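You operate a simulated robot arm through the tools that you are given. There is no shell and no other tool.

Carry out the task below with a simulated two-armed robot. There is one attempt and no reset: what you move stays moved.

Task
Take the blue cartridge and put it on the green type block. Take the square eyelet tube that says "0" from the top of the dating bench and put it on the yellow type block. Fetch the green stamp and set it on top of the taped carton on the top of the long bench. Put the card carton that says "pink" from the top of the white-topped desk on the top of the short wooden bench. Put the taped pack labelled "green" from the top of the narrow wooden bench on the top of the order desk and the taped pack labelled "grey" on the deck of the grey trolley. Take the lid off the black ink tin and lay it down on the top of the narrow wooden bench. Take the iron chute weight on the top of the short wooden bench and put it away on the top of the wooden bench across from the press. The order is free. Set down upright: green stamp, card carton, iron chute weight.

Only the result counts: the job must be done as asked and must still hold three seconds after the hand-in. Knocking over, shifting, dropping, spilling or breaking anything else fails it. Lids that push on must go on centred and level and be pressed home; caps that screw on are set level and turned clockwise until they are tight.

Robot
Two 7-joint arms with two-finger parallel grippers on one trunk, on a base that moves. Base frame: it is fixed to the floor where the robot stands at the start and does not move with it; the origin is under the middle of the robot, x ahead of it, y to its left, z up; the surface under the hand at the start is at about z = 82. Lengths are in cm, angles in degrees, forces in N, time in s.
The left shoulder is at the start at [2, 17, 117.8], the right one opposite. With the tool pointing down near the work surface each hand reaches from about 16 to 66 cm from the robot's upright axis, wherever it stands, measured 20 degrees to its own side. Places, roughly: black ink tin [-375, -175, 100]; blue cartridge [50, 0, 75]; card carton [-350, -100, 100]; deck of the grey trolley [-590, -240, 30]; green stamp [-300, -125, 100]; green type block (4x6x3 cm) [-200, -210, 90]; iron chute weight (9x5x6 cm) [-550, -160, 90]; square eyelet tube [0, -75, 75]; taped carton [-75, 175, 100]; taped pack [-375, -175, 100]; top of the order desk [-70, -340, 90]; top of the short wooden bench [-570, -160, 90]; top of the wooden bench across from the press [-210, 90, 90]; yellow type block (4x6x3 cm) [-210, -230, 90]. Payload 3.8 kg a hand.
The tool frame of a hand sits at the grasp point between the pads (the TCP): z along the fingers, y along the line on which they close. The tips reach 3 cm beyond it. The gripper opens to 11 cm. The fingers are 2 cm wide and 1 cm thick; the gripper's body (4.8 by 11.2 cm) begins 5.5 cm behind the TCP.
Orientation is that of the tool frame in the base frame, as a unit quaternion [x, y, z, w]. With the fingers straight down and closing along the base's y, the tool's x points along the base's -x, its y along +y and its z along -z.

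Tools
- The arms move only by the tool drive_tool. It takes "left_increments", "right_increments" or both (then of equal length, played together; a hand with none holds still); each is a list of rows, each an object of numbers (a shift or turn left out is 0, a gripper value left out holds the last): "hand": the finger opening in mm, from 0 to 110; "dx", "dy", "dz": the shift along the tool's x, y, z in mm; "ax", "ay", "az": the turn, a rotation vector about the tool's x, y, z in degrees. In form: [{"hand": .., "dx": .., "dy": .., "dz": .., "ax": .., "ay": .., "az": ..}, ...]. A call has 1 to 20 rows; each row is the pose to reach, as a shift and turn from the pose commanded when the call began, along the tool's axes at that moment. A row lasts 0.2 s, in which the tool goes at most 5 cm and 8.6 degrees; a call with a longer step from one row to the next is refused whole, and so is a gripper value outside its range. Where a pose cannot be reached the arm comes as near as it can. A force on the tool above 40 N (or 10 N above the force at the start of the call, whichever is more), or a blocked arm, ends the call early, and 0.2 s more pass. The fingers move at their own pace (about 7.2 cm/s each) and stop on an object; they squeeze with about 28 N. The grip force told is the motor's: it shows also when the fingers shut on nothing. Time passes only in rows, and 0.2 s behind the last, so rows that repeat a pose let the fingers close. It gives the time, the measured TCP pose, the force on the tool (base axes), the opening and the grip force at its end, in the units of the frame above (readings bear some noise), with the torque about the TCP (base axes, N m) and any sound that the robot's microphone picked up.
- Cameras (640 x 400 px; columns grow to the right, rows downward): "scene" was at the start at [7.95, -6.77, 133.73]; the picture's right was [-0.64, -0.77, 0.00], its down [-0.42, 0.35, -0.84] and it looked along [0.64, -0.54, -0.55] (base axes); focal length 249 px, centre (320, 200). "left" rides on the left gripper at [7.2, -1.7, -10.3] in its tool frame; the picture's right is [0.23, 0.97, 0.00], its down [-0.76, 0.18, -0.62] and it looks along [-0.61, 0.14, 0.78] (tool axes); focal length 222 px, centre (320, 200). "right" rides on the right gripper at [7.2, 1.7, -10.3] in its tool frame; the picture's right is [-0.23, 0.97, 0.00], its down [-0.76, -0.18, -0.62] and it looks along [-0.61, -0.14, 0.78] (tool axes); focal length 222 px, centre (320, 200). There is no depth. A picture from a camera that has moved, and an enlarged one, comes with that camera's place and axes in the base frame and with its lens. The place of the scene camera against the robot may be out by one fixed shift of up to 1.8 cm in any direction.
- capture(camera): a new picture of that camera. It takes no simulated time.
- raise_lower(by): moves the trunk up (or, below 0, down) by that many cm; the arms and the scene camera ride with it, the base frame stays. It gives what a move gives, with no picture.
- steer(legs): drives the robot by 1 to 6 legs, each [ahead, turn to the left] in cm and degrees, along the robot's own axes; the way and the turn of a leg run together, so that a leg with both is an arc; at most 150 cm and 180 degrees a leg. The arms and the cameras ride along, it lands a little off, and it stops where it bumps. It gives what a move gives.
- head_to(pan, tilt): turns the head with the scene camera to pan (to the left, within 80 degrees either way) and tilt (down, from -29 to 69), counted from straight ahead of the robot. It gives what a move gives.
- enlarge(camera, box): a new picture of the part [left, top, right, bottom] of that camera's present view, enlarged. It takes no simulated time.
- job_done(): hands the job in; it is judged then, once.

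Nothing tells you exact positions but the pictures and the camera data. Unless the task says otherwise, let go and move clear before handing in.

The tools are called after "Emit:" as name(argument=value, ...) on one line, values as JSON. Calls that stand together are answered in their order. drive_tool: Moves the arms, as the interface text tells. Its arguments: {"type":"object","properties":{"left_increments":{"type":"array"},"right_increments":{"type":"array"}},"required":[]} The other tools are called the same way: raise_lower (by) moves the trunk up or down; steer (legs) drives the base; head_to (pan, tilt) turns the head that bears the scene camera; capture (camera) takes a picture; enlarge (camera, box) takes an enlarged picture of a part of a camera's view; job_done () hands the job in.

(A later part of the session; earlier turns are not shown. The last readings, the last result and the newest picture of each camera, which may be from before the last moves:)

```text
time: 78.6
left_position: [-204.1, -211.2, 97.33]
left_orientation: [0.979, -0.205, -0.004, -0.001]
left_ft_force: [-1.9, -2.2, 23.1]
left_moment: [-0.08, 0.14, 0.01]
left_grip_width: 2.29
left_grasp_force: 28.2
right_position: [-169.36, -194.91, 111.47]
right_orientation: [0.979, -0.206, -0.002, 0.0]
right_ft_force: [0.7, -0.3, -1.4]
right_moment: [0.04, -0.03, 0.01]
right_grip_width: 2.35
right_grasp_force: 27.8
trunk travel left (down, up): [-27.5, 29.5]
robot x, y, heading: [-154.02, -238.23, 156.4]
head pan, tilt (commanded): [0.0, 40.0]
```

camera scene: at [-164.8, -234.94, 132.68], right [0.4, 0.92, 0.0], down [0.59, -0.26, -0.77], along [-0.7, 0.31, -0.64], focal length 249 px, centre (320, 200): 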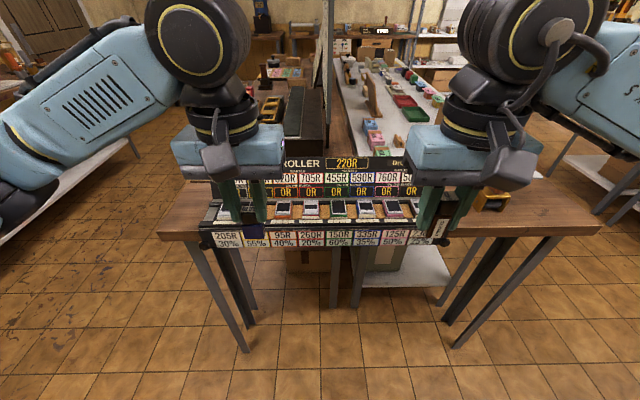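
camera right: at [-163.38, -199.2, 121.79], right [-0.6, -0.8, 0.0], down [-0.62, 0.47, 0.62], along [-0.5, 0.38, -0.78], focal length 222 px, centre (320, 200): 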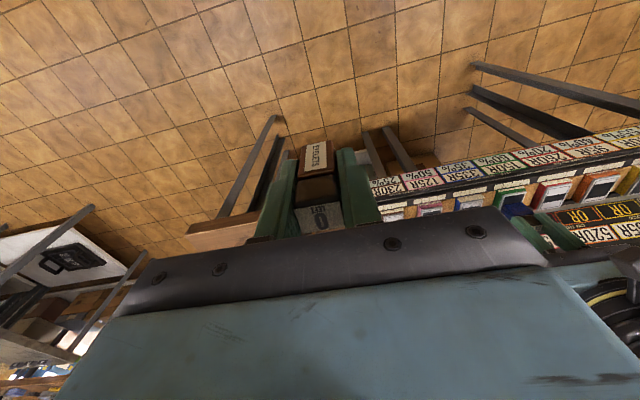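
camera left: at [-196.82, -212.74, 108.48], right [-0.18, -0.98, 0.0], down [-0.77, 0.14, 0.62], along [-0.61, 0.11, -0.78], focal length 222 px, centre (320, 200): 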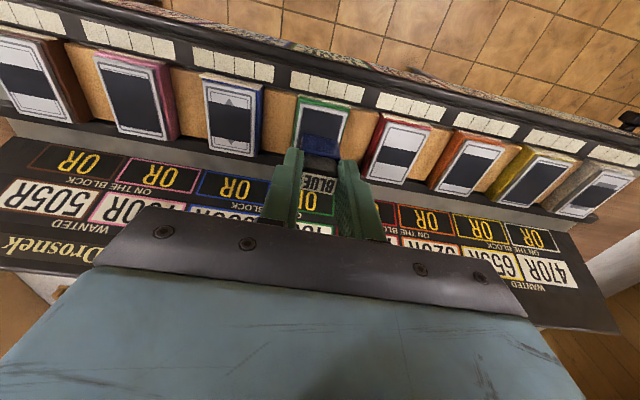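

The contact is stiff, so the cartridge sits on the block. I relieve 2 mm, open the fingers and retreat upward.

Emit:
drive_tool(left_increments=[{"dz": -1.5}, {"dz": -2}, {"dz": -2, "hand": 30}, {"dz": -2, "hand": 50}, {"dz": -2}])

Emit:
enlarge(camera="left", box=[240, 80, 400, 200])

Emit:
enlarge(camera="scene", box=[315, 170, 365, 220])

```text
time: 79.8
left_position: [-204.19, -211.18, 97.29]
left_orientation: [0.979, -0.206, 0.001, 0.0]
left_ft_force: [-0.5, 0.3, -0.1]
left_moment: [0.0, -0.03, 0.0]
left_grip_width: 4.99
left_grasp_force: 0.0
right_position: [-169.41, -194.59, 111.44]
right_orientation: [0.979, -0.205, 0.0, 0.0]
right_ft_force: [1.2, 0.3, -0.9]
right_moment: [0.0, 0.0, -0.02]
right_grip_width: 2.35
right_grasp_force: 27.8
trunk travel left (down, up): [-27.5, 29.5]
robot x, y, heading: [-154.18, -238.03, 156.4]
head pan, tilt (commanded): [0.0, 40.0]
```

```text
3.33 times, centred on (320, 140) of left
camera zoom: at [-196.72, -212.65, 107.72], right [-0.18, -0.98, 0.0], down [-0.77, 0.14, 0.62], along [-0.61, 0.11, -0.78], focal length 740 px, centre (320, 400)
```

zoom: 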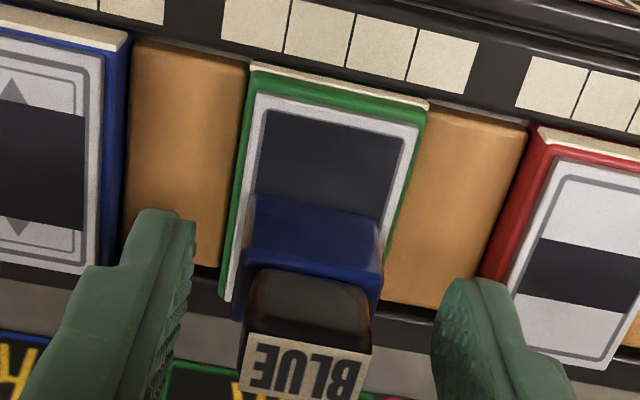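

```text
8.00 times, centred on (340, 195) of scene
camera zoom: at [-164.79, -234.94, 132.67], right [0.4, 0.92, 0.0], down [0.59, -0.26, -0.77], along [-0.7, 0.31, -0.64], focal length 1991 px, centre (160, 240)
```

zoom: 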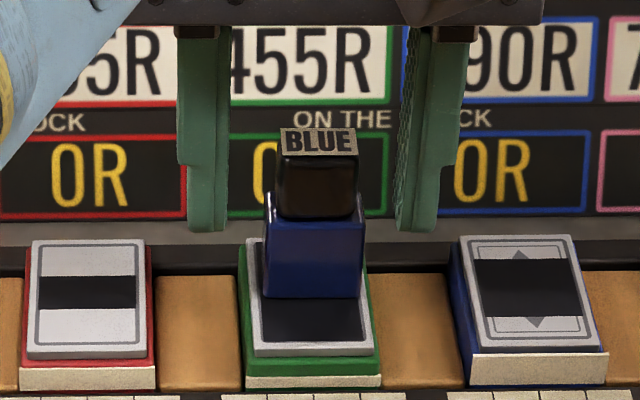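

The cartridge stands upright on the green block. I rise straight up with the left hand and check again.

Emit:
drive_tool(left_increments=[{"dz": -20}, {"dz": -50}, {"dz": -90}, {"dz": -120}, {"dz": -120}])

Emit:
enlarge(camera="left", box=[240, 60, 400, 180])

Emit:
enlarge(camera="scene", box=[290, 160, 380, 220])

```text
time: 81.0
left_position: [-204.16, -211.56, 109.32]
left_orientation: [0.979, -0.205, 0.0, 0.0]
left_ft_force: [-0.2, -0.2, 0.1]
left_moment: [0.01, 0.04, 0.0]
left_grip_width: 5.03
left_grasp_force: 0.0
right_position: [-169.51, -194.81, 111.34]
right_orientation: [0.979, -0.206, 0.0, 0.001]
right_ft_force: [-0.2, 0.5, -1.1]
right_moment: [0.01, -0.02, 0.03]
right_grip_width: 2.35
right_grasp_force: 28.2
trunk travel left (down, up): [-27.5, 29.5]
robot x, y, heading: [-153.92, -237.93, 156.4]
head pan, tilt (commanded): [0.0, 40.0]
```

```text
3.33 times, centred on (320, 120) of left
camera zoom: at [-196.69, -212.91, 119.77], right [-0.18, -0.98, 0.0], down [-0.77, 0.14, 0.62], along [-0.61, 0.11, -0.78], focal length 740 px, centre (320, 467)
```

zoom: 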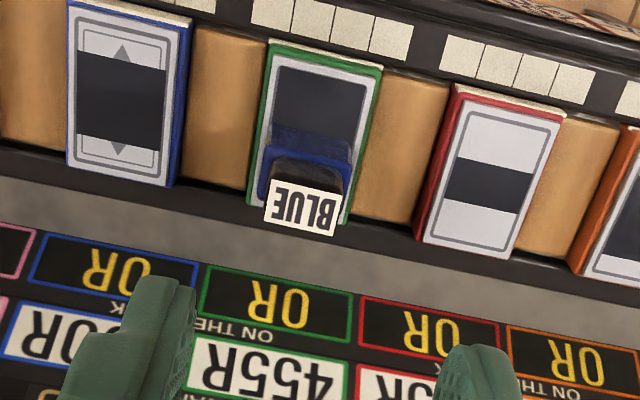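

```text
6.67 times, centred on (335, 190) of scene
camera zoom: at [-164.83, -234.93, 132.67], right [0.4, 0.92, 0.0], down [0.59, -0.26, -0.77], along [-0.7, 0.31, -0.64], focal length 1659 px, centre (220, 267)
```

zoom: 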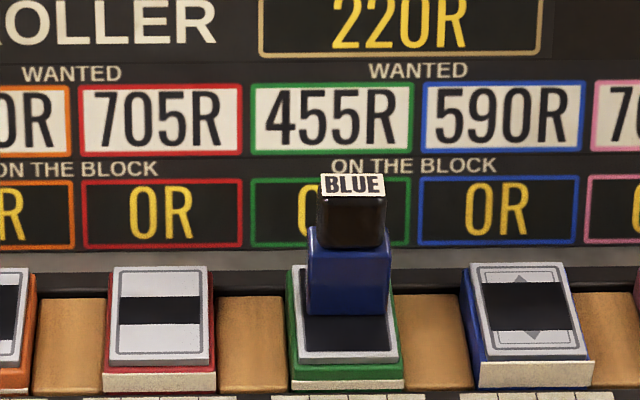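

The cartridge is done. The yellow block is at about [-211.9, -230.2]; I draw the left hand back and turn the robot left so the right hand can reach it.

Emit:
drive_tool(left_increments=[{"dx": 45, "dy": 0}, {"dx": 90, "dy": 0}, {"dx": 130, "dy": 20}, {"dx": 165, "dy": 50}, {"dx": 200, "dy": 80}, {"dx": 230, "dy": 115}, {"dx": 240, "dy": 160}, {"dx": 240, "dy": 200}])

Emit:
steer(legs=[[0, 26]])

Emit:
capture(camera="scene")

```text
time: 82.8
left_position: [-190.2, -239.53, 109.56]
left_orientation: [0.979, -0.206, 0.0, 0.0]
left_ft_force: [0.3, 0.0, 0.3]
left_moment: [-0.03, -0.06, 0.0]
left_grip_width: 5.04
left_grasp_force: 0.0
right_position: [-169.37, -194.77, 111.46]
right_orientation: [0.979, -0.205, -0.001, 0.0]
right_ft_force: [-0.6, 0.1, -0.8]
right_moment: [-0.02, 0.03, 0.02]
right_grip_width: 2.36
right_grasp_force: 28.1
trunk travel left (down, up): [-27.5, 29.5]
robot x, y, heading: [-153.86, -238.13, 156.2]
head pan, tilt (commanded): [0.0, 40.0]
```

```text
time: 84.5
left_position: [-185.99, -254.93, 109.49]
left_orientation: [1.0, 0.018, 0.0, 0.0]
left_ft_force: [-0.8, 0.2, 0.4]
left_moment: [0.03, 0.0, -0.01]
left_grip_width: 5.01
left_grasp_force: 0.1
right_position: [-186.75, -205.63, 111.37]
right_orientation: [1.0, 0.018, -0.002, 0.0]
right_ft_force: [0.5, -0.2, -1.0]
right_moment: [0.01, 0.0, -0.01]
right_grip_width: 2.37
right_grasp_force: 27.6
trunk travel left (down, up): [-27.5, 29.5]
robot x, y, heading: [-154.29, -237.96, -178.0]
head pan, tilt (commanded): [0.0, 40.0]
```

```text
taken
camera scene: at [-165.7, -239.62, 132.67], right [-0.04, 1.0, 0.0], down [0.64, 0.02, -0.77], along [-0.77, -0.03, -0.64], focal length 249 px, centre (320, 200)
```

scene: 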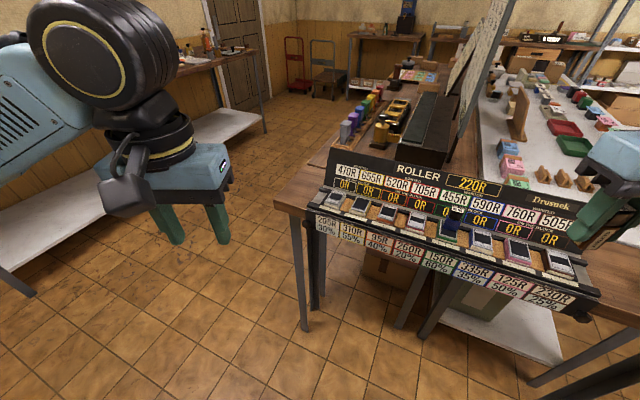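

I move the right hand with the tube over the yellow block at safe height and lower it partway for a check.

Emit:
drive_tool(right_increments=[{"dx": -20, "dy": 45}, {"dx": -40, "dy": 90}, {"dx": -60, "dy": 135}, {"dx": -80, "dy": 180}, {"dx": -110, "dy": 215}, {"dx": -150, "dy": 237}, {"dx": -195, "dy": 237}, {"dx": -235, "dy": 237}, {"dx": -260, "dy": 237}, {"dx": -260, "dy": 237, "dz": 40}, {"dx": -260, "dy": 237, "dz": 80}, {"dx": -260, "dy": 237, "dz": 90}])

Emit:
capture(camera="right")

Emit:
enlarge(camera="right", box=[240, 60, 400, 180])

Emit:
enlarge(camera="scene", box=[300, 140, 460, 260])

```text
time: 87.1
left_position: [-186.01, -254.93, 109.48]
left_orientation: [1.0, 0.018, -0.001, 0.0]
left_ft_force: [0.2, 0.0, -0.3]
left_moment: [0.03, -0.04, -0.01]
left_grip_width: 5.0
left_grasp_force: 0.1
right_position: [-211.79, -230.31, 102.52]
right_orientation: [1.0, 0.017, -0.002, 0.0]
right_ft_force: [0.3, 0.0, -1.2]
right_moment: [-0.03, 0.0, 0.04]
right_grip_width: 2.38
right_grasp_force: 27.9
trunk travel left (down, up): [-27.5, 29.5]
robot x, y, heading: [-154.24, -238.01, -178.0]
head pan, tilt (commanded): [0.0, 40.0]
```

```text
taken
camera right: at [-204.4, -231.76, 112.94], right [-0.19, -0.98, 0.0], down [-0.77, 0.15, 0.62], along [-0.61, 0.12, -0.78], focal length 222 px, centre (320, 200)
```

right: 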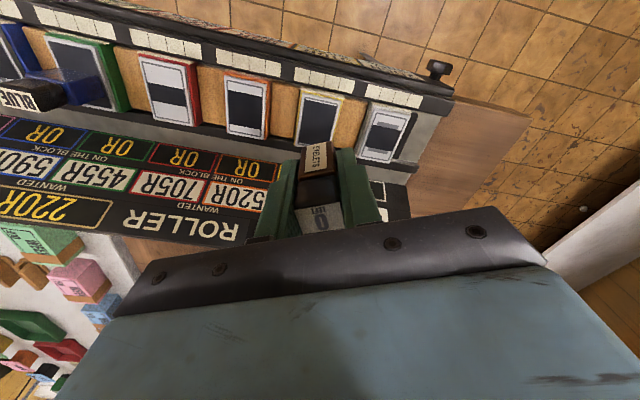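

```text
3.33 times, centred on (320, 120) of right
camera zoom: at [-204.4, -231.76, 112.94], right [-0.19, -0.98, 0.0], down [-0.77, 0.15, 0.62], along [-0.61, 0.12, -0.78], focal length 740 px, centre (320, 467)
```

zoom: 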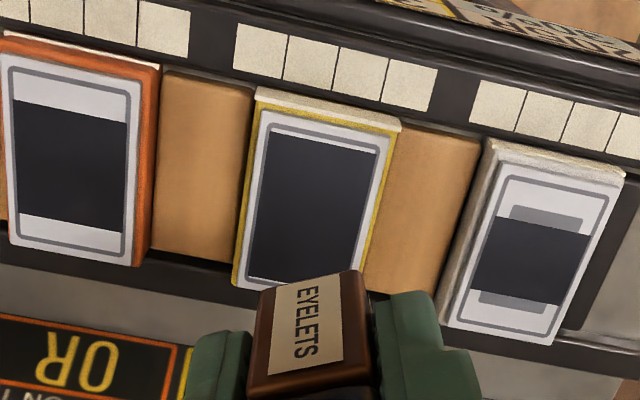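

```text
3.33 times, centred on (380, 200) of scene
camera zoom: at [-165.69, -239.57, 132.67], right [-0.04, 1.0, 0.0], down [0.64, 0.02, -0.77], along [-0.77, -0.03, -0.64], focal length 830 px, centre (120, 200)
```

zoom: 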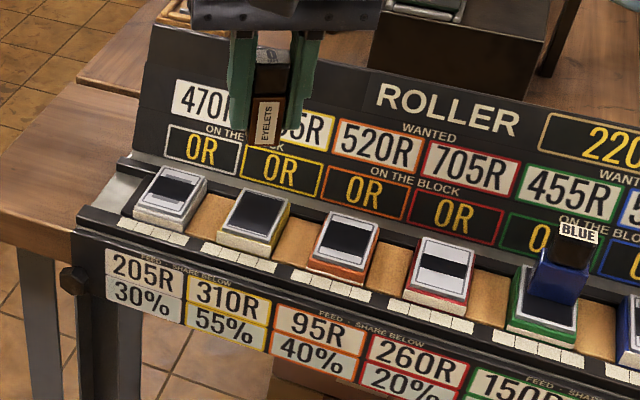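

The hand is right over the yellow block. I lower the tube close to the block and then in small steps to contact.

Emit:
drive_tool(right_increments=[{"dz": 25}, {"dz": 50}, {"dz": 58}, {"dz": 61}, {"dz": 64}, {"dz": 67}])

Emit:
enlarge(camera="right", box=[240, 60, 400, 180])

Emit:
enlarge(camera="scene", box=[320, 160, 420, 235])

```text
time: 88.5
left_position: [-185.97, -254.92, 109.57]
left_orientation: [1.0, 0.019, 0.0, 0.0]
left_ft_force: [-0.1, 0.7, -0.5]
left_moment: [0.02, 0.0, 0.0]
left_grip_width: 5.03
left_grasp_force: 0.1
right_position: [-211.98, -230.29, 95.61]
right_orientation: [1.0, 0.017, -0.001, 0.0]
right_ft_force: [-0.2, -1.0, -1.6]
right_moment: [0.04, -0.02, 0.05]
right_grip_width: 2.37
right_grasp_force: 28.0
trunk travel left (down, up): [-27.5, 29.5]
robot x, y, heading: [-154.35, -237.68, -178.0]
head pan, tilt (commanded): [0.0, 40.0]
```

```text
3.33 times, centred on (320, 120) of right
camera zoom: at [-204.57, -231.67, 106.13], right [-0.19, -0.98, 0.0], down [-0.77, 0.15, 0.62], along [-0.61, 0.12, -0.78], focal length 740 px, centre (320, 467)
```

zoom: 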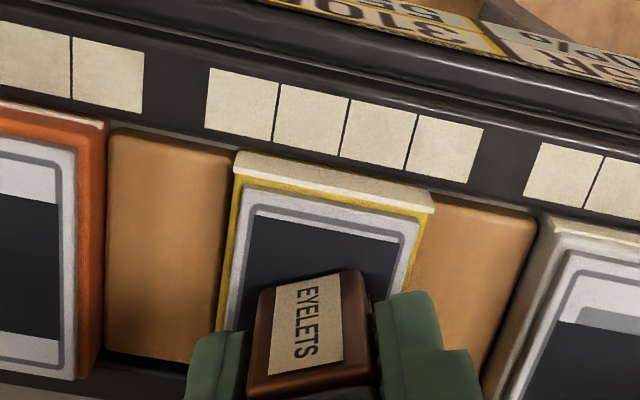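

```text
5.33 times, centred on (370, 198) of scene
camera zoom: at [-165.7, -239.59, 132.67], right [-0.04, 1.0, 0.0], down [0.64, 0.02, -0.77], along [-0.77, -0.03, -0.64], focal length 1327 px, centre (53, 213)
```

zoom: 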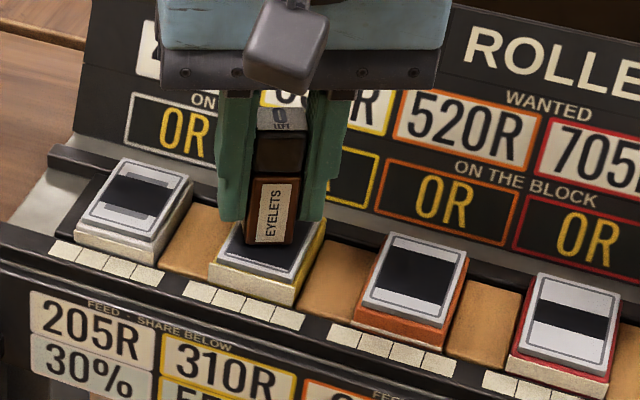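

Emit:
drive_tool(right_increments=[{"dz": 2}, {"dz": 4}, {"dz": 4}])

Emit:
drive_tool(right_increments=[{"dz": 2}, {"dz": 4}, {"dz": 4}])

```text
time: 89.3
left_position: [-185.9, -254.96, 109.59]
left_orientation: [1.0, 0.019, 0.001, 0.0]
left_ft_force: [0.3, -0.3, 0.2]
left_moment: [-0.03, 0.01, 0.02]
left_grip_width: 5.01
left_grasp_force: 0.1
right_position: [-211.89, -230.3, 95.56]
right_orientation: [1.0, 0.018, -0.002, 0.0]
right_ft_force: [-3.2, 0.2, 7.6]
right_moment: [-0.02, 0.1, 0.0]
right_grip_width: 2.34
right_grasp_force: 27.9
trunk travel left (down, up): [-27.5, 29.5]
robot x, y, heading: [-153.93, -238.24, -177.7]
head pan, tilt (commanded): [0.0, 40.0]
```

```text
time: 90.1
left_position: [-185.92, -255.01, 109.67]
left_orientation: [1.0, 0.018, -0.001, 0.0]
left_ft_force: [0.1, -0.9, 0.1]
left_moment: [0.0, -0.01, 0.01]
left_grip_width: 5.01
left_grasp_force: 0.1
right_position: [-211.76, -230.18, 95.08]
right_orientation: [1.0, 0.019, -0.002, 0.0]
right_ft_force: [-2.4, 0.6, 21.6]
right_moment: [0.02, 0.0, -0.01]
right_grip_width: 2.36
right_grasp_force: 28.1
trunk travel left (down, up): [-27.5, 29.5]
robot x, y, heading: [-154.02, -237.95, -177.9]
head pan, tilt (commanded): [0.0, 40.0]
```

Contact is solid. I relieve 3 mm, open the fingers and rise.

Emit:
drive_tool(right_increments=[{"dz": -2}, {"dz": -3}, {"dz": -3, "hand": 30}, {"dz": -3, "hand": 50}, {"dz": -3}, {"dz": -3}])

Emit:
drive_tool(right_increments=[{"dz": -20}, {"dz": -50}, {"dz": -90}, {"dz": -130}, {"dz": -150}])

Emit:
enlarge(camera="right", box=[240, 60, 400, 180])

Emit:
enlarge(camera="scene", box=[320, 140, 480, 260])

```text
time: 91.5
left_position: [-186.03, -254.96, 109.49]
left_orientation: [1.0, 0.018, 0.0, 0.0]
left_ft_force: [0.2, 0.1, -0.6]
left_moment: [0.0, 0.03, 0.0]
left_grip_width: 4.98
left_grasp_force: 0.0
right_position: [-211.81, -230.33, 95.31]
right_orientation: [1.0, 0.017, -0.001, -0.001]
right_ft_force: [0.7, -0.2, 0.1]
right_moment: [-0.02, -0.02, 0.01]
right_grip_width: 5.01
right_grasp_force: 0.0
trunk travel left (down, up): [-27.5, 29.5]
robot x, y, heading: [-154.42, -238.27, -177.8]
head pan, tilt (commanded): [0.0, 40.0]
```

```text
time: 92.7
left_position: [-186.01, -254.95, 109.46]
left_orientation: [1.0, 0.019, 0.0, 0.0]
left_ft_force: [0.4, 0.2, 0.1]
left_moment: [0.02, 0.01, 0.02]
left_grip_width: 5.0
left_grasp_force: 0.0
right_position: [-211.75, -230.42, 110.05]
right_orientation: [1.0, 0.017, -0.001, 0.0]
right_ft_force: [0.1, 1.1, 0.4]
right_moment: [0.0, 0.0, 0.02]
right_grip_width: 4.99
right_grasp_force: 0.0
trunk travel left (down, up): [-27.5, 29.5]
robot x, y, heading: [-154.18, -238.16, -178.1]
head pan, tilt (commanded): [0.0, 40.0]
```

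```text
3.33 times, centred on (320, 120) of right
camera zoom: at [-204.41, -231.74, 120.44], right [-0.19, -0.98, 0.0], down [-0.77, 0.15, 0.62], along [-0.61, 0.12, -0.78], focal length 740 px, centre (320, 467)
```

zoom: 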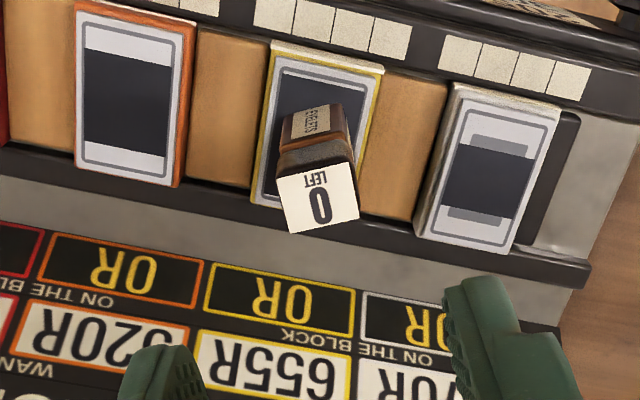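

```text
3.33 times, centred on (400, 200) of scene
camera zoom: at [-165.67, -239.58, 132.67], right [-0.04, 1.0, 0.0], down [0.64, 0.02, -0.77], along [-0.77, -0.03, -0.64], focal length 830 px, centre (53, 200)
```

zoom: 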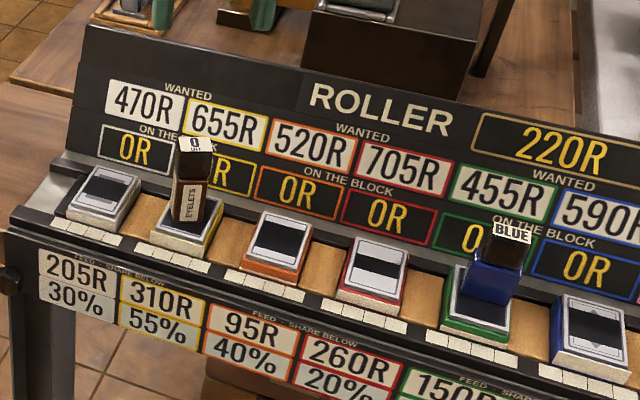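

Both the cartridge and the tube are placed. I retract the right hand and look around for the other items.

Emit:
drive_tool(right_increments=[{"dx": 45}, {"dx": 90}, {"dx": 135}, {"dx": 180, "dy": -20}, {"dx": 220, "dy": -40}, {"dx": 240, "dy": -60}])

Emit:
head_to(pan=0, tilt=15)

Emit:
capture(camera="scene")

Emit:
enlarge(camera="scene", box=[270, 60, 510, 210])

Emit:
head_to(pan=50, tilt=15)

Emit:
capture(camera="scene")

```text
time: 94.1
left_position: [-185.97, -254.85, 109.65]
left_orientation: [1.0, 0.019, 0.0, 0.0]
left_ft_force: [0.6, -0.2, 0.9]
left_moment: [-0.01, -0.01, -0.04]
left_grip_width: 5.01
left_grasp_force: 0.1
right_position: [-188.05, -223.41, 109.77]
right_orientation: [1.0, 0.016, -0.001, 0.0]
right_ft_force: [0.6, 0.3, -1.0]
right_moment: [-0.01, 0.01, -0.03]
right_grip_width: 5.03
right_grasp_force: 0.0
trunk travel left (down, up): [-27.5, 29.5]
robot x, y, heading: [-154.21, -238.14, -178.1]
head pan, tilt (commanded): [0.0, 40.0]
```

```text
time: 95.0
left_position: [-185.97, -254.94, 109.55]
left_orientation: [1.0, 0.018, 0.0, 0.0]
left_ft_force: [0.0, -1.0, -0.1]
left_moment: [0.02, 0.01, 0.04]
left_grip_width: 5.02
left_grasp_force: 0.0
right_position: [-188.19, -223.42, 109.88]
right_orientation: [1.0, 0.018, -0.001, -0.001]
right_ft_force: [0.0, 0.2, 0.9]
right_moment: [-0.01, 0.01, 0.0]
right_grip_width: 4.99
right_grasp_force: 0.0
trunk travel left (down, up): [-27.5, 29.5]
robot x, y, heading: [-154.47, -238.19, -177.8]
head pan, tilt (commanded): [0.0, 15.0]
```

```text
taken
camera scene: at [-166.52, -239.62, 136.62], right [-0.04, 1.0, 0.0], down [0.26, 0.01, -0.97], along [-0.97, -0.03, -0.26], focal length 249 px, centre (320, 200)
```

scene: 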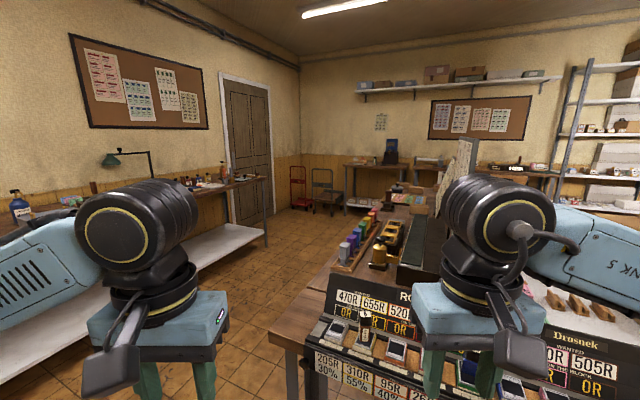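

```text
2.67 times, centred on (390, 135) of scene
camera zoom: at [-166.52, -239.62, 136.62], right [-0.04, 1.0, 0.0], down [0.26, 0.01, -0.97], along [-0.97, -0.03, -0.26], focal length 664 px, centre (133, 373)
```

zoom: 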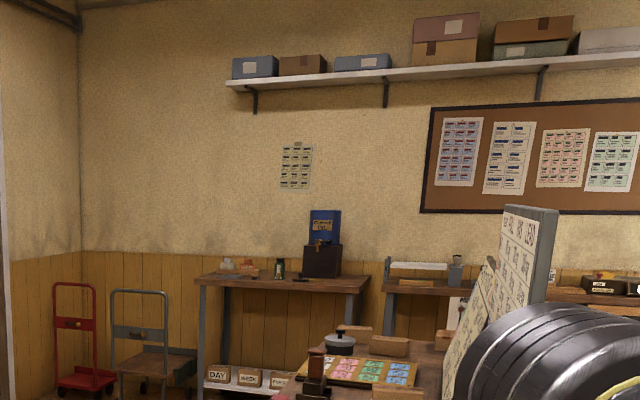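

```text
time: 96.2
left_position: [-186.04, -254.91, 109.38]
left_orientation: [1.0, 0.018, -0.001, 0.0]
left_ft_force: [-0.2, 1.3, 0.0]
left_moment: [0.03, 0.05, 0.0]
left_grip_width: 5.03
left_grasp_force: 0.0
right_position: [-188.11, -223.51, 109.74]
right_orientation: [1.0, 0.018, 0.0, -0.001]
right_ft_force: [-0.1, 0.2, -0.8]
right_moment: [0.01, -0.02, -0.03]
right_grip_width: 5.0
right_grasp_force: 0.1
trunk travel left (down, up): [-27.5, 29.5]
robot x, y, heading: [-154.03, -238.17, -178.1]
head pan, tilt (commanded): [50.0, 15.0]
```

```text
taken
camera scene: at [-162.94, -246.64, 136.63], right [-0.79, 0.62, 0.0], down [0.16, 0.2, -0.97], along [-0.59, -0.76, -0.26], focal length 249 px, centre (320, 200)
```

scene: 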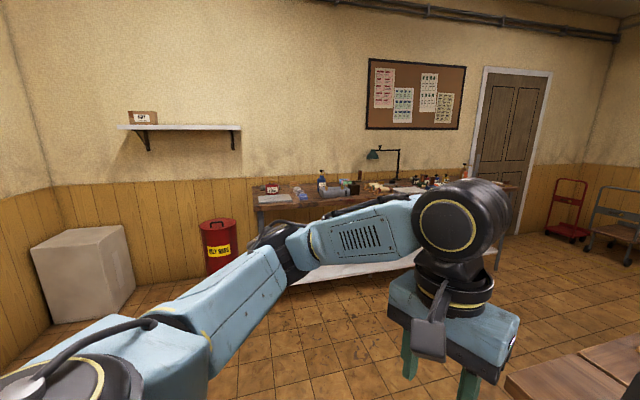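

I'll drive down the aisle left of the narrow wooden bench, which runs away from the tray, to where the ink tin and taped packs should be.

Emit:
steer(legs=[[0, 66], [89, 0], [0, -90], [130, 0]])

Emit:
head_to(pan=-30, tilt=25)

Emit:
capture(camera="scene")

Emit:
head_to(pan=0, tilt=15)

Emit:
capture(camera="scene")

```text
time: 113.5
left_position: [-344.38, -270.6, 109.54]
left_orientation: [0.979, -0.202, 0.0, 0.0]
left_ft_force: [0.5, -0.1, 0.4]
left_moment: [-0.03, 0.01, 0.01]
left_grip_width: 5.03
left_grasp_force: 0.2
right_position: [-332.8, -241.03, 109.84]
right_orientation: [0.979, -0.202, 0.0, -0.001]
right_ft_force: [-0.7, -0.1, -0.8]
right_moment: [-0.01, 0.02, 0.04]
right_grip_width: 5.0
right_grasp_force: 0.0
trunk travel left (down, up): [-27.5, 29.5]
robot x, y, heading: [-308.27, -268.86, 156.8]
head pan, tilt (commanded): [50.0, 15.0]
```

```text
time: 115.0
left_position: [-344.28, -270.45, 109.4]
left_orientation: [0.979, -0.202, 0.0, 0.0]
left_ft_force: [0.0, 0.9, 0.6]
left_moment: [-0.01, 0.0, 0.0]
left_grip_width: 5.03
left_grasp_force: 0.0
right_position: [-332.86, -241.07, 109.87]
right_orientation: [0.979, -0.202, -0.001, -0.001]
right_ft_force: [-0.6, 0.2, 0.1]
right_moment: [0.01, 0.04, 0.0]
right_grip_width: 5.01
right_grasp_force: 0.1
trunk travel left (down, up): [-27.5, 29.5]
robot x, y, heading: [-308.21, -268.65, 156.6]
head pan, tilt (commanded): [-30.0, 25.0]
```

```text
taken
camera scene: at [-316.71, -261.8, 135.01], right [0.8, 0.6, 0.0], down [0.25, -0.34, -0.91], along [-0.54, 0.73, -0.42], focal length 249 px, centre (320, 200)
```

scene: 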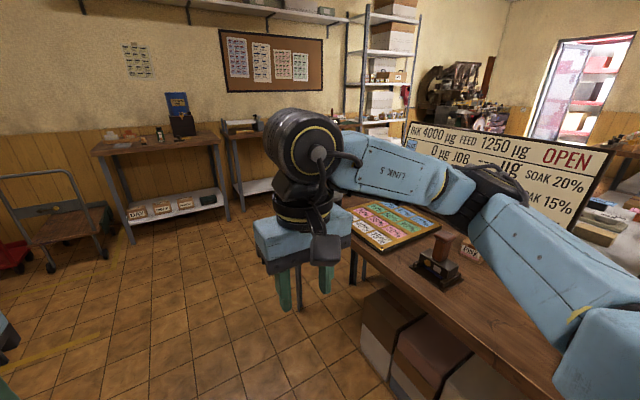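

```text
time: 116.0
left_position: [-344.29, -270.38, 109.48]
left_orientation: [0.979, -0.202, 0.0, 0.001]
left_ft_force: [0.5, -0.5, 0.5]
left_moment: [0.0, 0.01, -0.02]
left_grip_width: 5.01
left_grasp_force: 0.1
right_position: [-332.79, -240.99, 109.8]
right_orientation: [0.979, -0.202, -0.001, -0.002]
right_ft_force: [-0.1, 1.0, -0.2]
right_moment: [0.02, 0.02, -0.02]
right_grip_width: 5.02
right_grasp_force: 0.0
trunk travel left (down, up): [-27.5, 29.5]
robot x, y, heading: [-308.35, -268.88, 156.9]
head pan, tilt (commanded): [0.0, 15.0]
```

```text
taken
camera scene: at [-319.78, -265.48, 136.63], right [0.4, 0.92, 0.0], down [0.24, -0.1, -0.97], along [-0.89, 0.38, -0.26], focal length 249 px, centre (320, 200)
```

scene: 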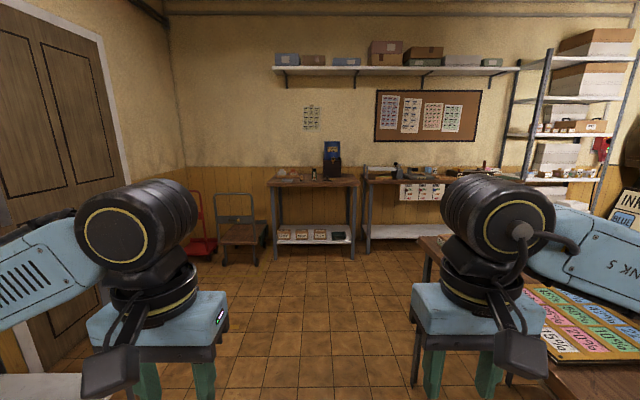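

The grey trolley, the short wooden bench and the narrow bench's far part are visible. I go on along the aisle and turn to face the narrow bench.

Emit:
steer(legs=[[80, 0], [0, -89]])

Emit:
head_to(pan=0, tilt=30)

Emit:
capture(camera="scene")

Emit:
capture(camera="left")

Emit:
capture(camera="right")

```text
time: 124.0
left_position: [-383.25, -200.97, 109.55]
left_orientation: [-0.551, 0.834, 0.0, 0.0]
left_ft_force: [0.1, -1.6, 0.3]
left_moment: [0.01, -0.03, 0.01]
left_grip_width: 5.01
left_grasp_force: 0.1
right_position: [-353.87, -212.46, 109.81]
right_orientation: [-0.55, 0.835, 0.0, 0.001]
right_ft_force: [-0.1, -1.2, 0.8]
right_moment: [0.0, -0.01, 0.03]
right_grip_width: 5.03
right_grasp_force: 0.0
trunk travel left (down, up): [-27.5, 29.5]
robot x, y, heading: [-381.53, -237.13, 66.5]
head pan, tilt (commanded): [0.0, 15.0]
```

```text
time: 124.8
left_position: [-383.38, -200.96, 109.51]
left_orientation: [-0.551, 0.835, 0.0, 0.0]
left_ft_force: [0.6, 0.3, 0.5]
left_moment: [-0.04, -0.01, 0.0]
left_grip_width: 4.99
left_grasp_force: 0.0
right_position: [-353.86, -212.44, 109.76]
right_orientation: [-0.55, 0.835, 0.0, 0.001]
right_ft_force: [-0.3, -1.1, 0.5]
right_moment: [-0.02, 0.0, 0.0]
right_grip_width: 5.02
right_grasp_force: 0.0
trunk travel left (down, up): [-27.5, 29.5]
robot x, y, heading: [-381.67, -237.08, 67.0]
head pan, tilt (commanded): [0.0, 30.0]
```

```text
taken
camera scene: at [-378.33, -227.83, 134.21], right [0.92, -0.39, 0.0], down [-0.2, -0.46, -0.87], along [0.34, 0.8, -0.5], focal length 249 px, centre (320, 200)
```

scene: 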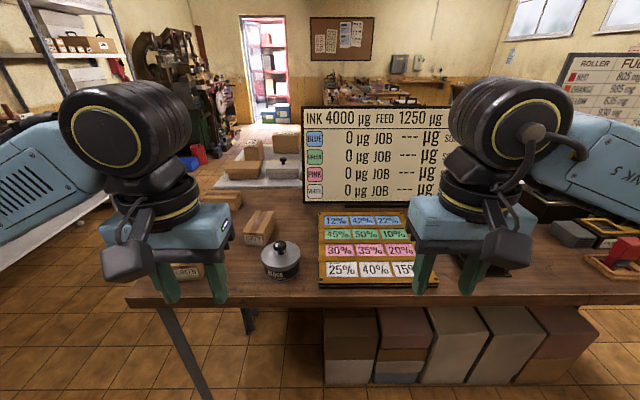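

```text
taken
camera left: at [-384.53, -208.3, 119.95], right [-0.98, 0.17, 0.0], down [0.14, 0.77, 0.62], along [0.11, 0.61, -0.78], focal length 222 px, centre (320, 200)
```

left: 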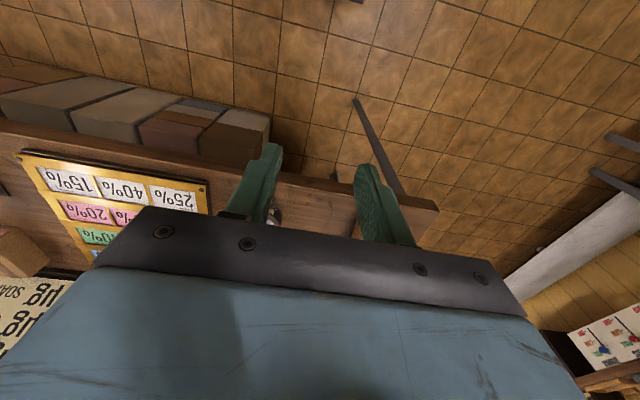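

```text
taken
camera right: at [-358.29, -218.36, 120.24], right [-0.81, 0.59, 0.0], down [0.46, 0.63, 0.62], along [0.37, 0.5, -0.78], focal length 222 px, centre (320, 200)
```

right: 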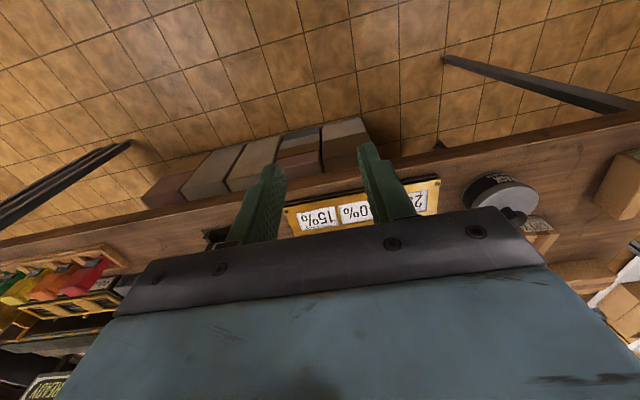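

The black ink tin with knobbed lid and some taped packs are in front of me on the bench. I zoom in.

Emit:
enlarge(camera="scene", box=[150, 170, 330, 300])

Emit:
enlarge(camera="scene", box=[190, 110, 330, 200])

```text
3.08 times, centred on (240, 235) of scene
camera zoom: at [-378.33, -227.83, 134.21], right [0.92, -0.39, 0.0], down [-0.2, -0.46, -0.87], along [0.34, 0.8, -0.5], focal length 766 px, centre (566, 92)
```

zoom: 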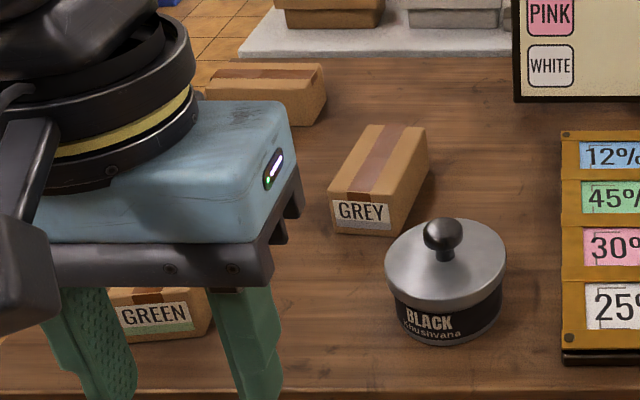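

```text
4.44 times, centred on (260, 155) of scene
camera zoom: at [-378.33, -227.83, 134.21], right [0.92, -0.39, 0.0], down [-0.2, -0.46, -0.87], along [0.34, 0.8, -0.5], focal length 1106 px, centre (587, 400)
```

zoom: 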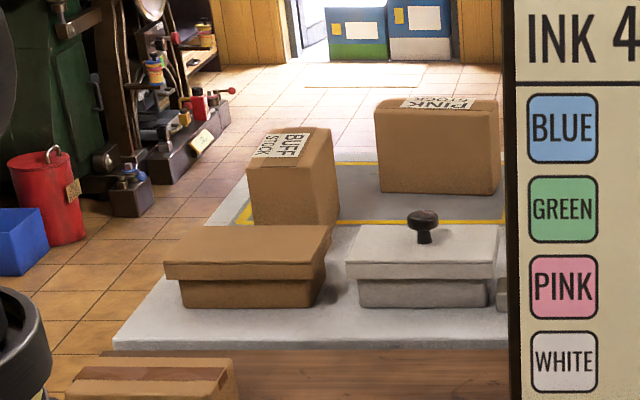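

The packs "GREEN" and "GREY" and the black tin are within reach here; the "PINK" carton stands on the white desk's far end. First the tin lid: I bring the left hand over the tin.

Emit:
drive_tool(left_increments=[{"dx": -30, "dy": -20, "dz": -10}, {"dx": -60, "dy": -40, "dz": -20}, {"dx": -90, "dy": -60, "dz": -30}, {"dx": -120, "dy": -80, "dz": -30}, {"dx": -150, "dy": -80, "dz": -30}])

Emit:
capture(camera="left")

Emit:
capture(camera="scene")

```text
time: 126.0
left_position: [-370.01, -190.43, 112.48]
left_orientation: [-0.552, 0.834, 0.0, 0.0]
left_ft_force: [-0.2, -0.1, 0.2]
left_moment: [-0.01, 0.02, -0.03]
left_grip_width: 5.0
left_grasp_force: 0.1
right_position: [-353.93, -212.35, 109.84]
right_orientation: [-0.55, 0.835, 0.0, 0.001]
right_ft_force: [0.6, 0.0, 0.2]
right_moment: [0.01, 0.03, 0.0]
right_grip_width: 5.01
right_grasp_force: 0.1
trunk travel left (down, up): [-27.5, 29.5]
robot x, y, heading: [-381.44, -237.12, 67.0]
head pan, tilt (commanded): [0.0, 30.0]
```

```text
taken
camera left: at [-371.18, -197.64, 122.85], right [-0.98, 0.17, 0.0], down [0.14, 0.77, 0.62], along [0.11, 0.61, -0.78], focal length 222 px, centre (320, 200)
```

left: 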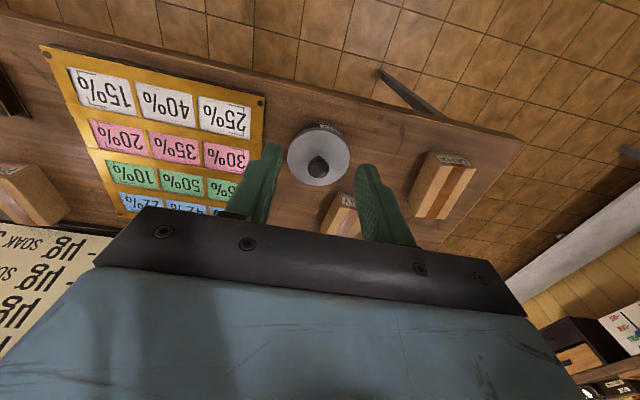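

```text
taken
camera scene: at [-378.32, -227.8, 134.2], right [0.92, -0.39, 0.0], down [-0.2, -0.46, -0.87], along [0.34, 0.8, -0.5], focal length 249 px, centre (320, 200)
```

scene: 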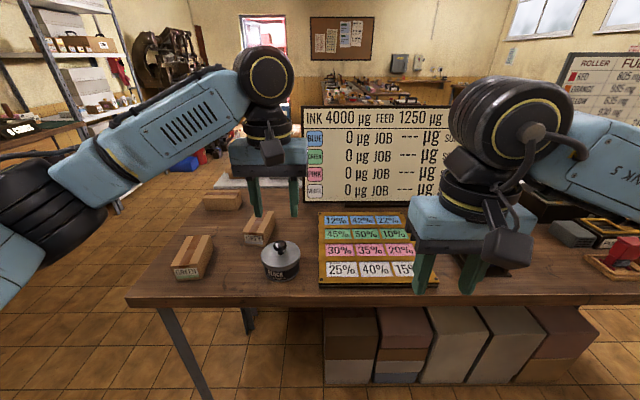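

I take a second view of the tin from 6 cm to the left for triangulation.

Emit:
drive_tool(left_increments=[{"dy": 40}, {"dy": 80}, {"dy": 80}])

Emit:
capture(camera="left")

Emit:
enlarge(camera="left", box=[160, 80, 320, 200])

Emit:
enlarge(camera="left", box=[280, 80, 440, 230])

```text
time: 126.8
left_position: [-377.09, -187.05, 112.42]
left_orientation: [-0.55, 0.835, 0.0, 0.0]
left_ft_force: [0.5, -0.2, 1.1]
left_moment: [0.02, 0.02, 0.03]
left_grip_width: 5.03
left_grasp_force: 0.0
right_position: [-353.91, -212.48, 109.78]
right_orientation: [-0.55, 0.835, 0.001, 0.001]
right_ft_force: [1.3, 0.3, 1.5]
right_moment: [-0.03, 0.01, 0.02]
right_grip_width: 5.01
right_grasp_force: 0.1
trunk travel left (down, up): [-27.5, 29.5]
robot x, y, heading: [-382.08, -237.23, 66.9]
head pan, tilt (commanded): [0.0, 30.0]
```

```text
taken
camera left: at [-378.39, -194.39, 122.84], right [-0.98, 0.17, 0.0], down [0.14, 0.77, 0.62], along [0.11, 0.61, -0.78], focal length 222 px, centre (320, 200)
```

left: 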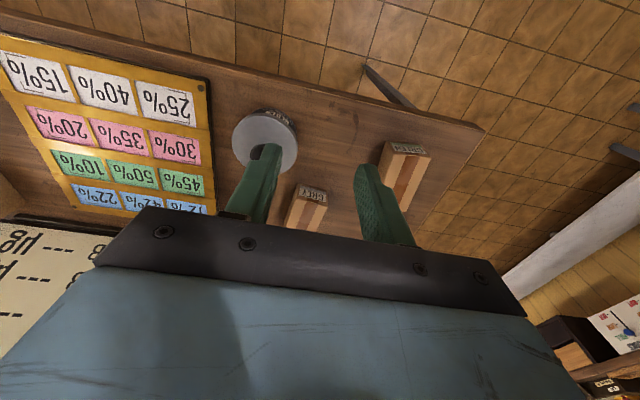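

```text
3.33 times, centred on (240, 140) of left
camera zoom: at [-378.39, -194.39, 122.84], right [-0.98, 0.17, 0.0], down [0.14, 0.77, 0.62], along [0.11, 0.61, -0.78], focal length 740 px, centre (587, 400)
```

zoom: 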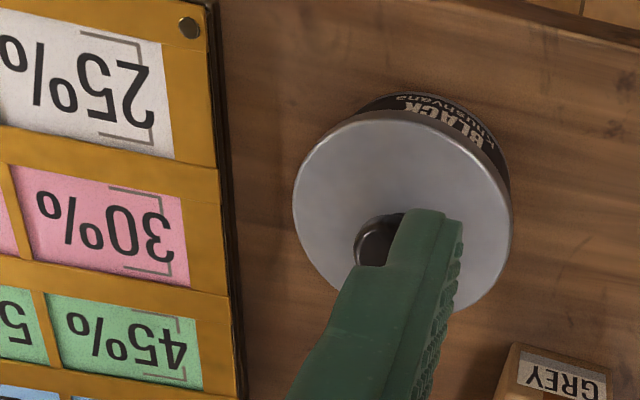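

```text
2.67 times, centred on (360, 155) of left
camera zoom: at [-378.39, -194.39, 122.84], right [-0.98, 0.17, 0.0], down [0.14, 0.77, 0.62], along [0.11, 0.61, -0.78], focal length 592 px, centre (213, 320)
```

zoom: 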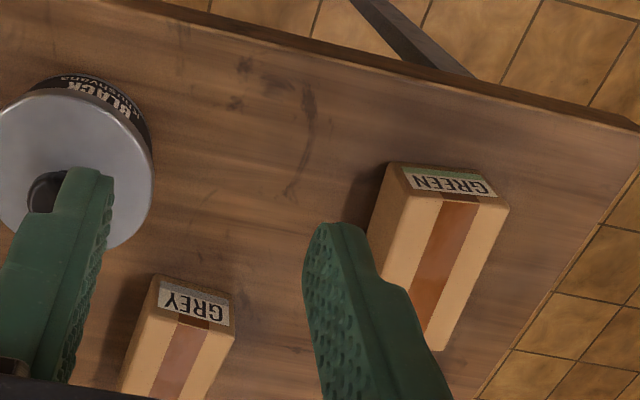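

The lid centre comes out at [-368.4, -182.8], lid top z ≈ 93.4, knob centre z ≈ 96.6. I centre the left hand over the knob and come down to z = 102 for a check.

Emit:
drive_tool(left_increments=[{"dx": -35, "dy": -30, "hand": 60}, {"dx": -73, "dy": -63, "dz": 10}, {"dx": -73, "dy": -63, "dz": 50}, {"dx": -73, "dy": -63, "dz": 100}, {"dx": -73, "dy": -63, "dz": 100}])

Emit:
capture(camera="left")

Emit:
enlarge(camera="left", box=[240, 90, 400, 210])

Emit:
enlarge(camera="scene", box=[220, 190, 340, 290])

```text
refused: row 2 steps farther than a row can; nothing moved
```

```text
taken
camera left: at [-378.39, -194.39, 122.84], right [-0.98, 0.17, 0.0], down [0.14, 0.77, 0.62], along [0.11, 0.61, -0.78], focal length 222 px, centre (320, 200)
```

left: 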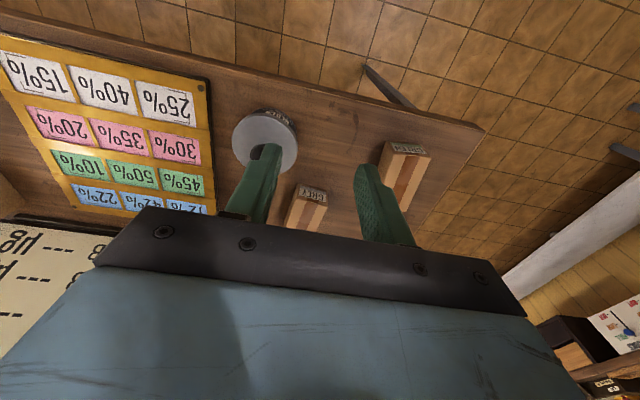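

```text
3.33 times, centred on (320, 150) of left
camera zoom: at [-378.39, -194.39, 122.84], right [-0.98, 0.17, 0.0], down [0.14, 0.77, 0.62], along [0.11, 0.61, -0.78], focal length 740 px, centre (320, 367)
```

zoom: 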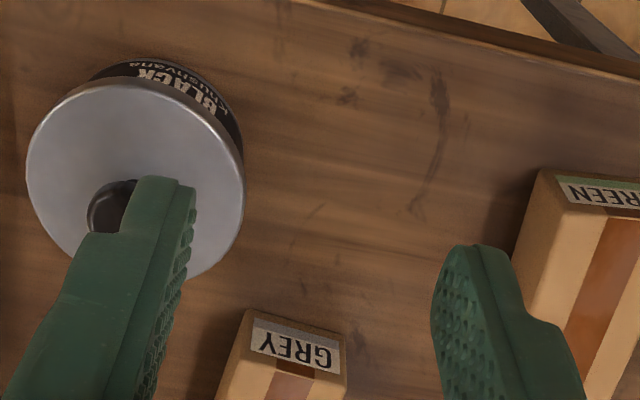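

```text
4.00 times, centred on (280, 240) of scene
camera zoom: at [-378.29, -227.83, 134.21], right [0.92, -0.39, 0.0], down [-0.2, -0.46, -0.87], along [0.34, 0.8, -0.5], focal length 995 px, centre (480, 40)
```

zoom: 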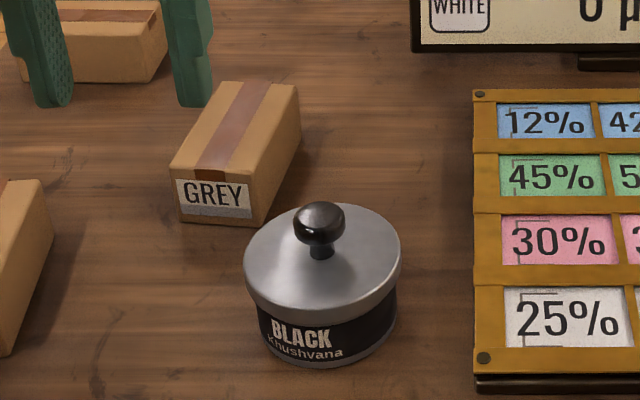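

Emit:
drive_tool(left_increments=[{"dx": -24, "dy": -21, "hand": 60}, {"dx": -48, "dy": -42}, {"dx": -73, "dy": -63, "dz": 10}, {"dx": -73, "dy": -63, "dz": 50}, {"dx": -73, "dy": -63, "dz": 95}, {"dx": -73, "dy": -63, "dz": 100}])

Emit:
enlarge(camera="left", box=[240, 90, 400, 210])

Emit:
enlarge(camera="scene", box=[220, 190, 340, 290])

```text
time: 128.2
left_position: [-368.72, -182.86, 102.44]
left_orientation: [-0.551, 0.835, 0.0, 0.0]
left_ft_force: [0.6, 0.3, 0.8]
left_moment: [0.01, 0.0, 0.01]
left_grip_width: 5.99
left_grasp_force: 0.1
right_position: [-353.94, -212.33, 109.77]
right_orientation: [-0.55, 0.835, 0.0, 0.001]
right_ft_force: [0.3, -0.3, -1.0]
right_moment: [-0.04, 0.06, 0.02]
right_grip_width: 5.01
right_grasp_force: 0.0
trunk travel left (down, up): [-27.5, 29.5]
robot x, y, heading: [-382.15, -237.01, 66.8]
head pan, tilt (commanded): [0.0, 30.0]
```

```text
3.33 times, centred on (320, 150) of left
camera zoom: at [-369.89, -190.15, 112.85], right [-0.98, 0.17, 0.0], down [0.14, 0.77, 0.62], along [0.11, 0.61, -0.78], focal length 740 px, centre (320, 367)
```

zoom: 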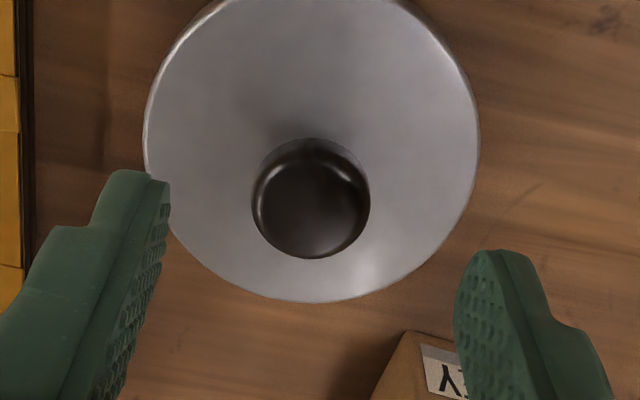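

```text
4.00 times, centred on (280, 240) of scene
camera zoom: at [-378.35, -227.84, 134.21], right [0.92, -0.39, 0.0], down [-0.2, -0.46, -0.87], along [0.34, 0.8, -0.5], focal length 995 px, centre (480, 40)
```

zoom: 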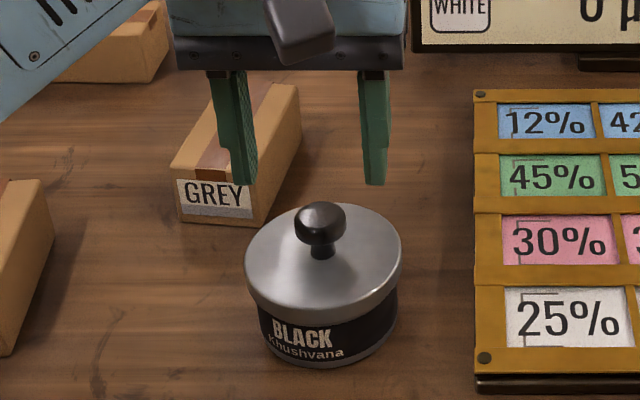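

The knob is centred between the fingers. I go down to z = 97.2 and close on it.

Emit:
drive_tool(left_increments=[{"dz": 20, "dx": -2}, {"dz": 40, "dx": -2}, {"dz": 50, "dx": -2}, {"dz": 52, "dx": -2}, {"dz": 52, "dx": -2, "hand": 0}, {"dz": 52, "dx": -2}, {"dz": 52, "dx": -2}, {"dz": 52, "dx": -2}])

Emit:
enlarge(camera="left", box=[240, 90, 400, 210])

Emit:
enlarge(camera="scene", box=[220, 190, 340, 290])

```text
time: 130.0
left_position: [-368.63, -182.66, 97.43]
left_orientation: [-0.552, 0.834, 0.0, 0.0]
left_ft_force: [-0.6, -0.1, -0.1]
left_moment: [0.02, 0.01, 0.0]
left_grip_width: 2.81
left_grasp_force: 27.9
right_position: [-353.9, -212.39, 109.84]
right_orientation: [-0.552, 0.834, -0.001, 0.002]
right_ft_force: [0.7, -0.5, 0.0]
right_moment: [-0.05, -0.03, 0.0]
right_grip_width: 5.02
right_grasp_force: 0.2
trunk travel left (down, up): [-27.5, 29.5]
robot x, y, heading: [-381.77, -237.14, 66.9]
head pan, tilt (commanded): [0.0, 30.0]
```

```text
3.33 times, centred on (320, 150) of left
camera zoom: at [-369.79, -189.97, 107.74], right [-0.98, 0.17, 0.0], down [0.14, 0.77, 0.62], along [0.11, 0.61, -0.78], focal length 740 px, centre (320, 367)
```

zoom: 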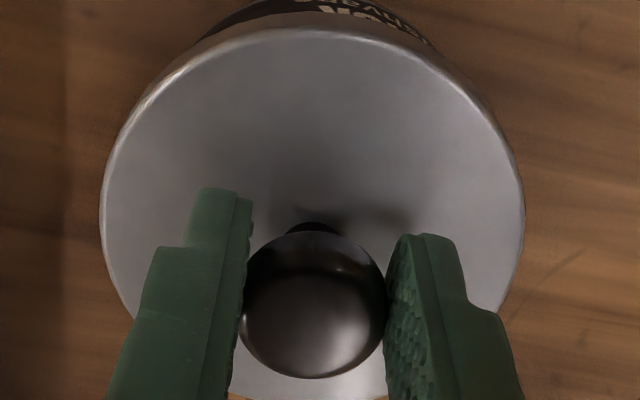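

```text
4.00 times, centred on (280, 240) of scene
camera zoom: at [-378.33, -227.82, 134.21], right [0.92, -0.39, 0.0], down [-0.2, -0.46, -0.87], along [0.34, 0.8, -0.5], focal length 995 px, centre (480, 40)
```

zoom: 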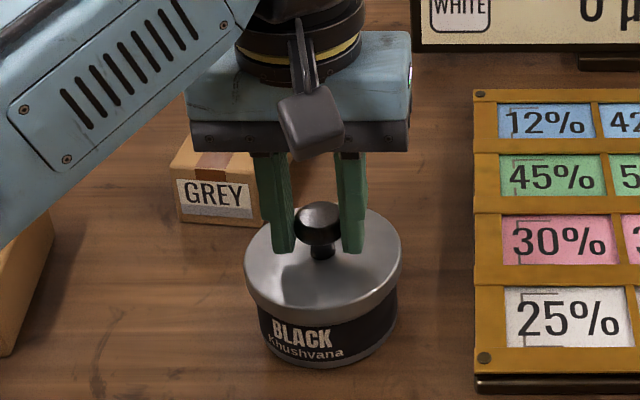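

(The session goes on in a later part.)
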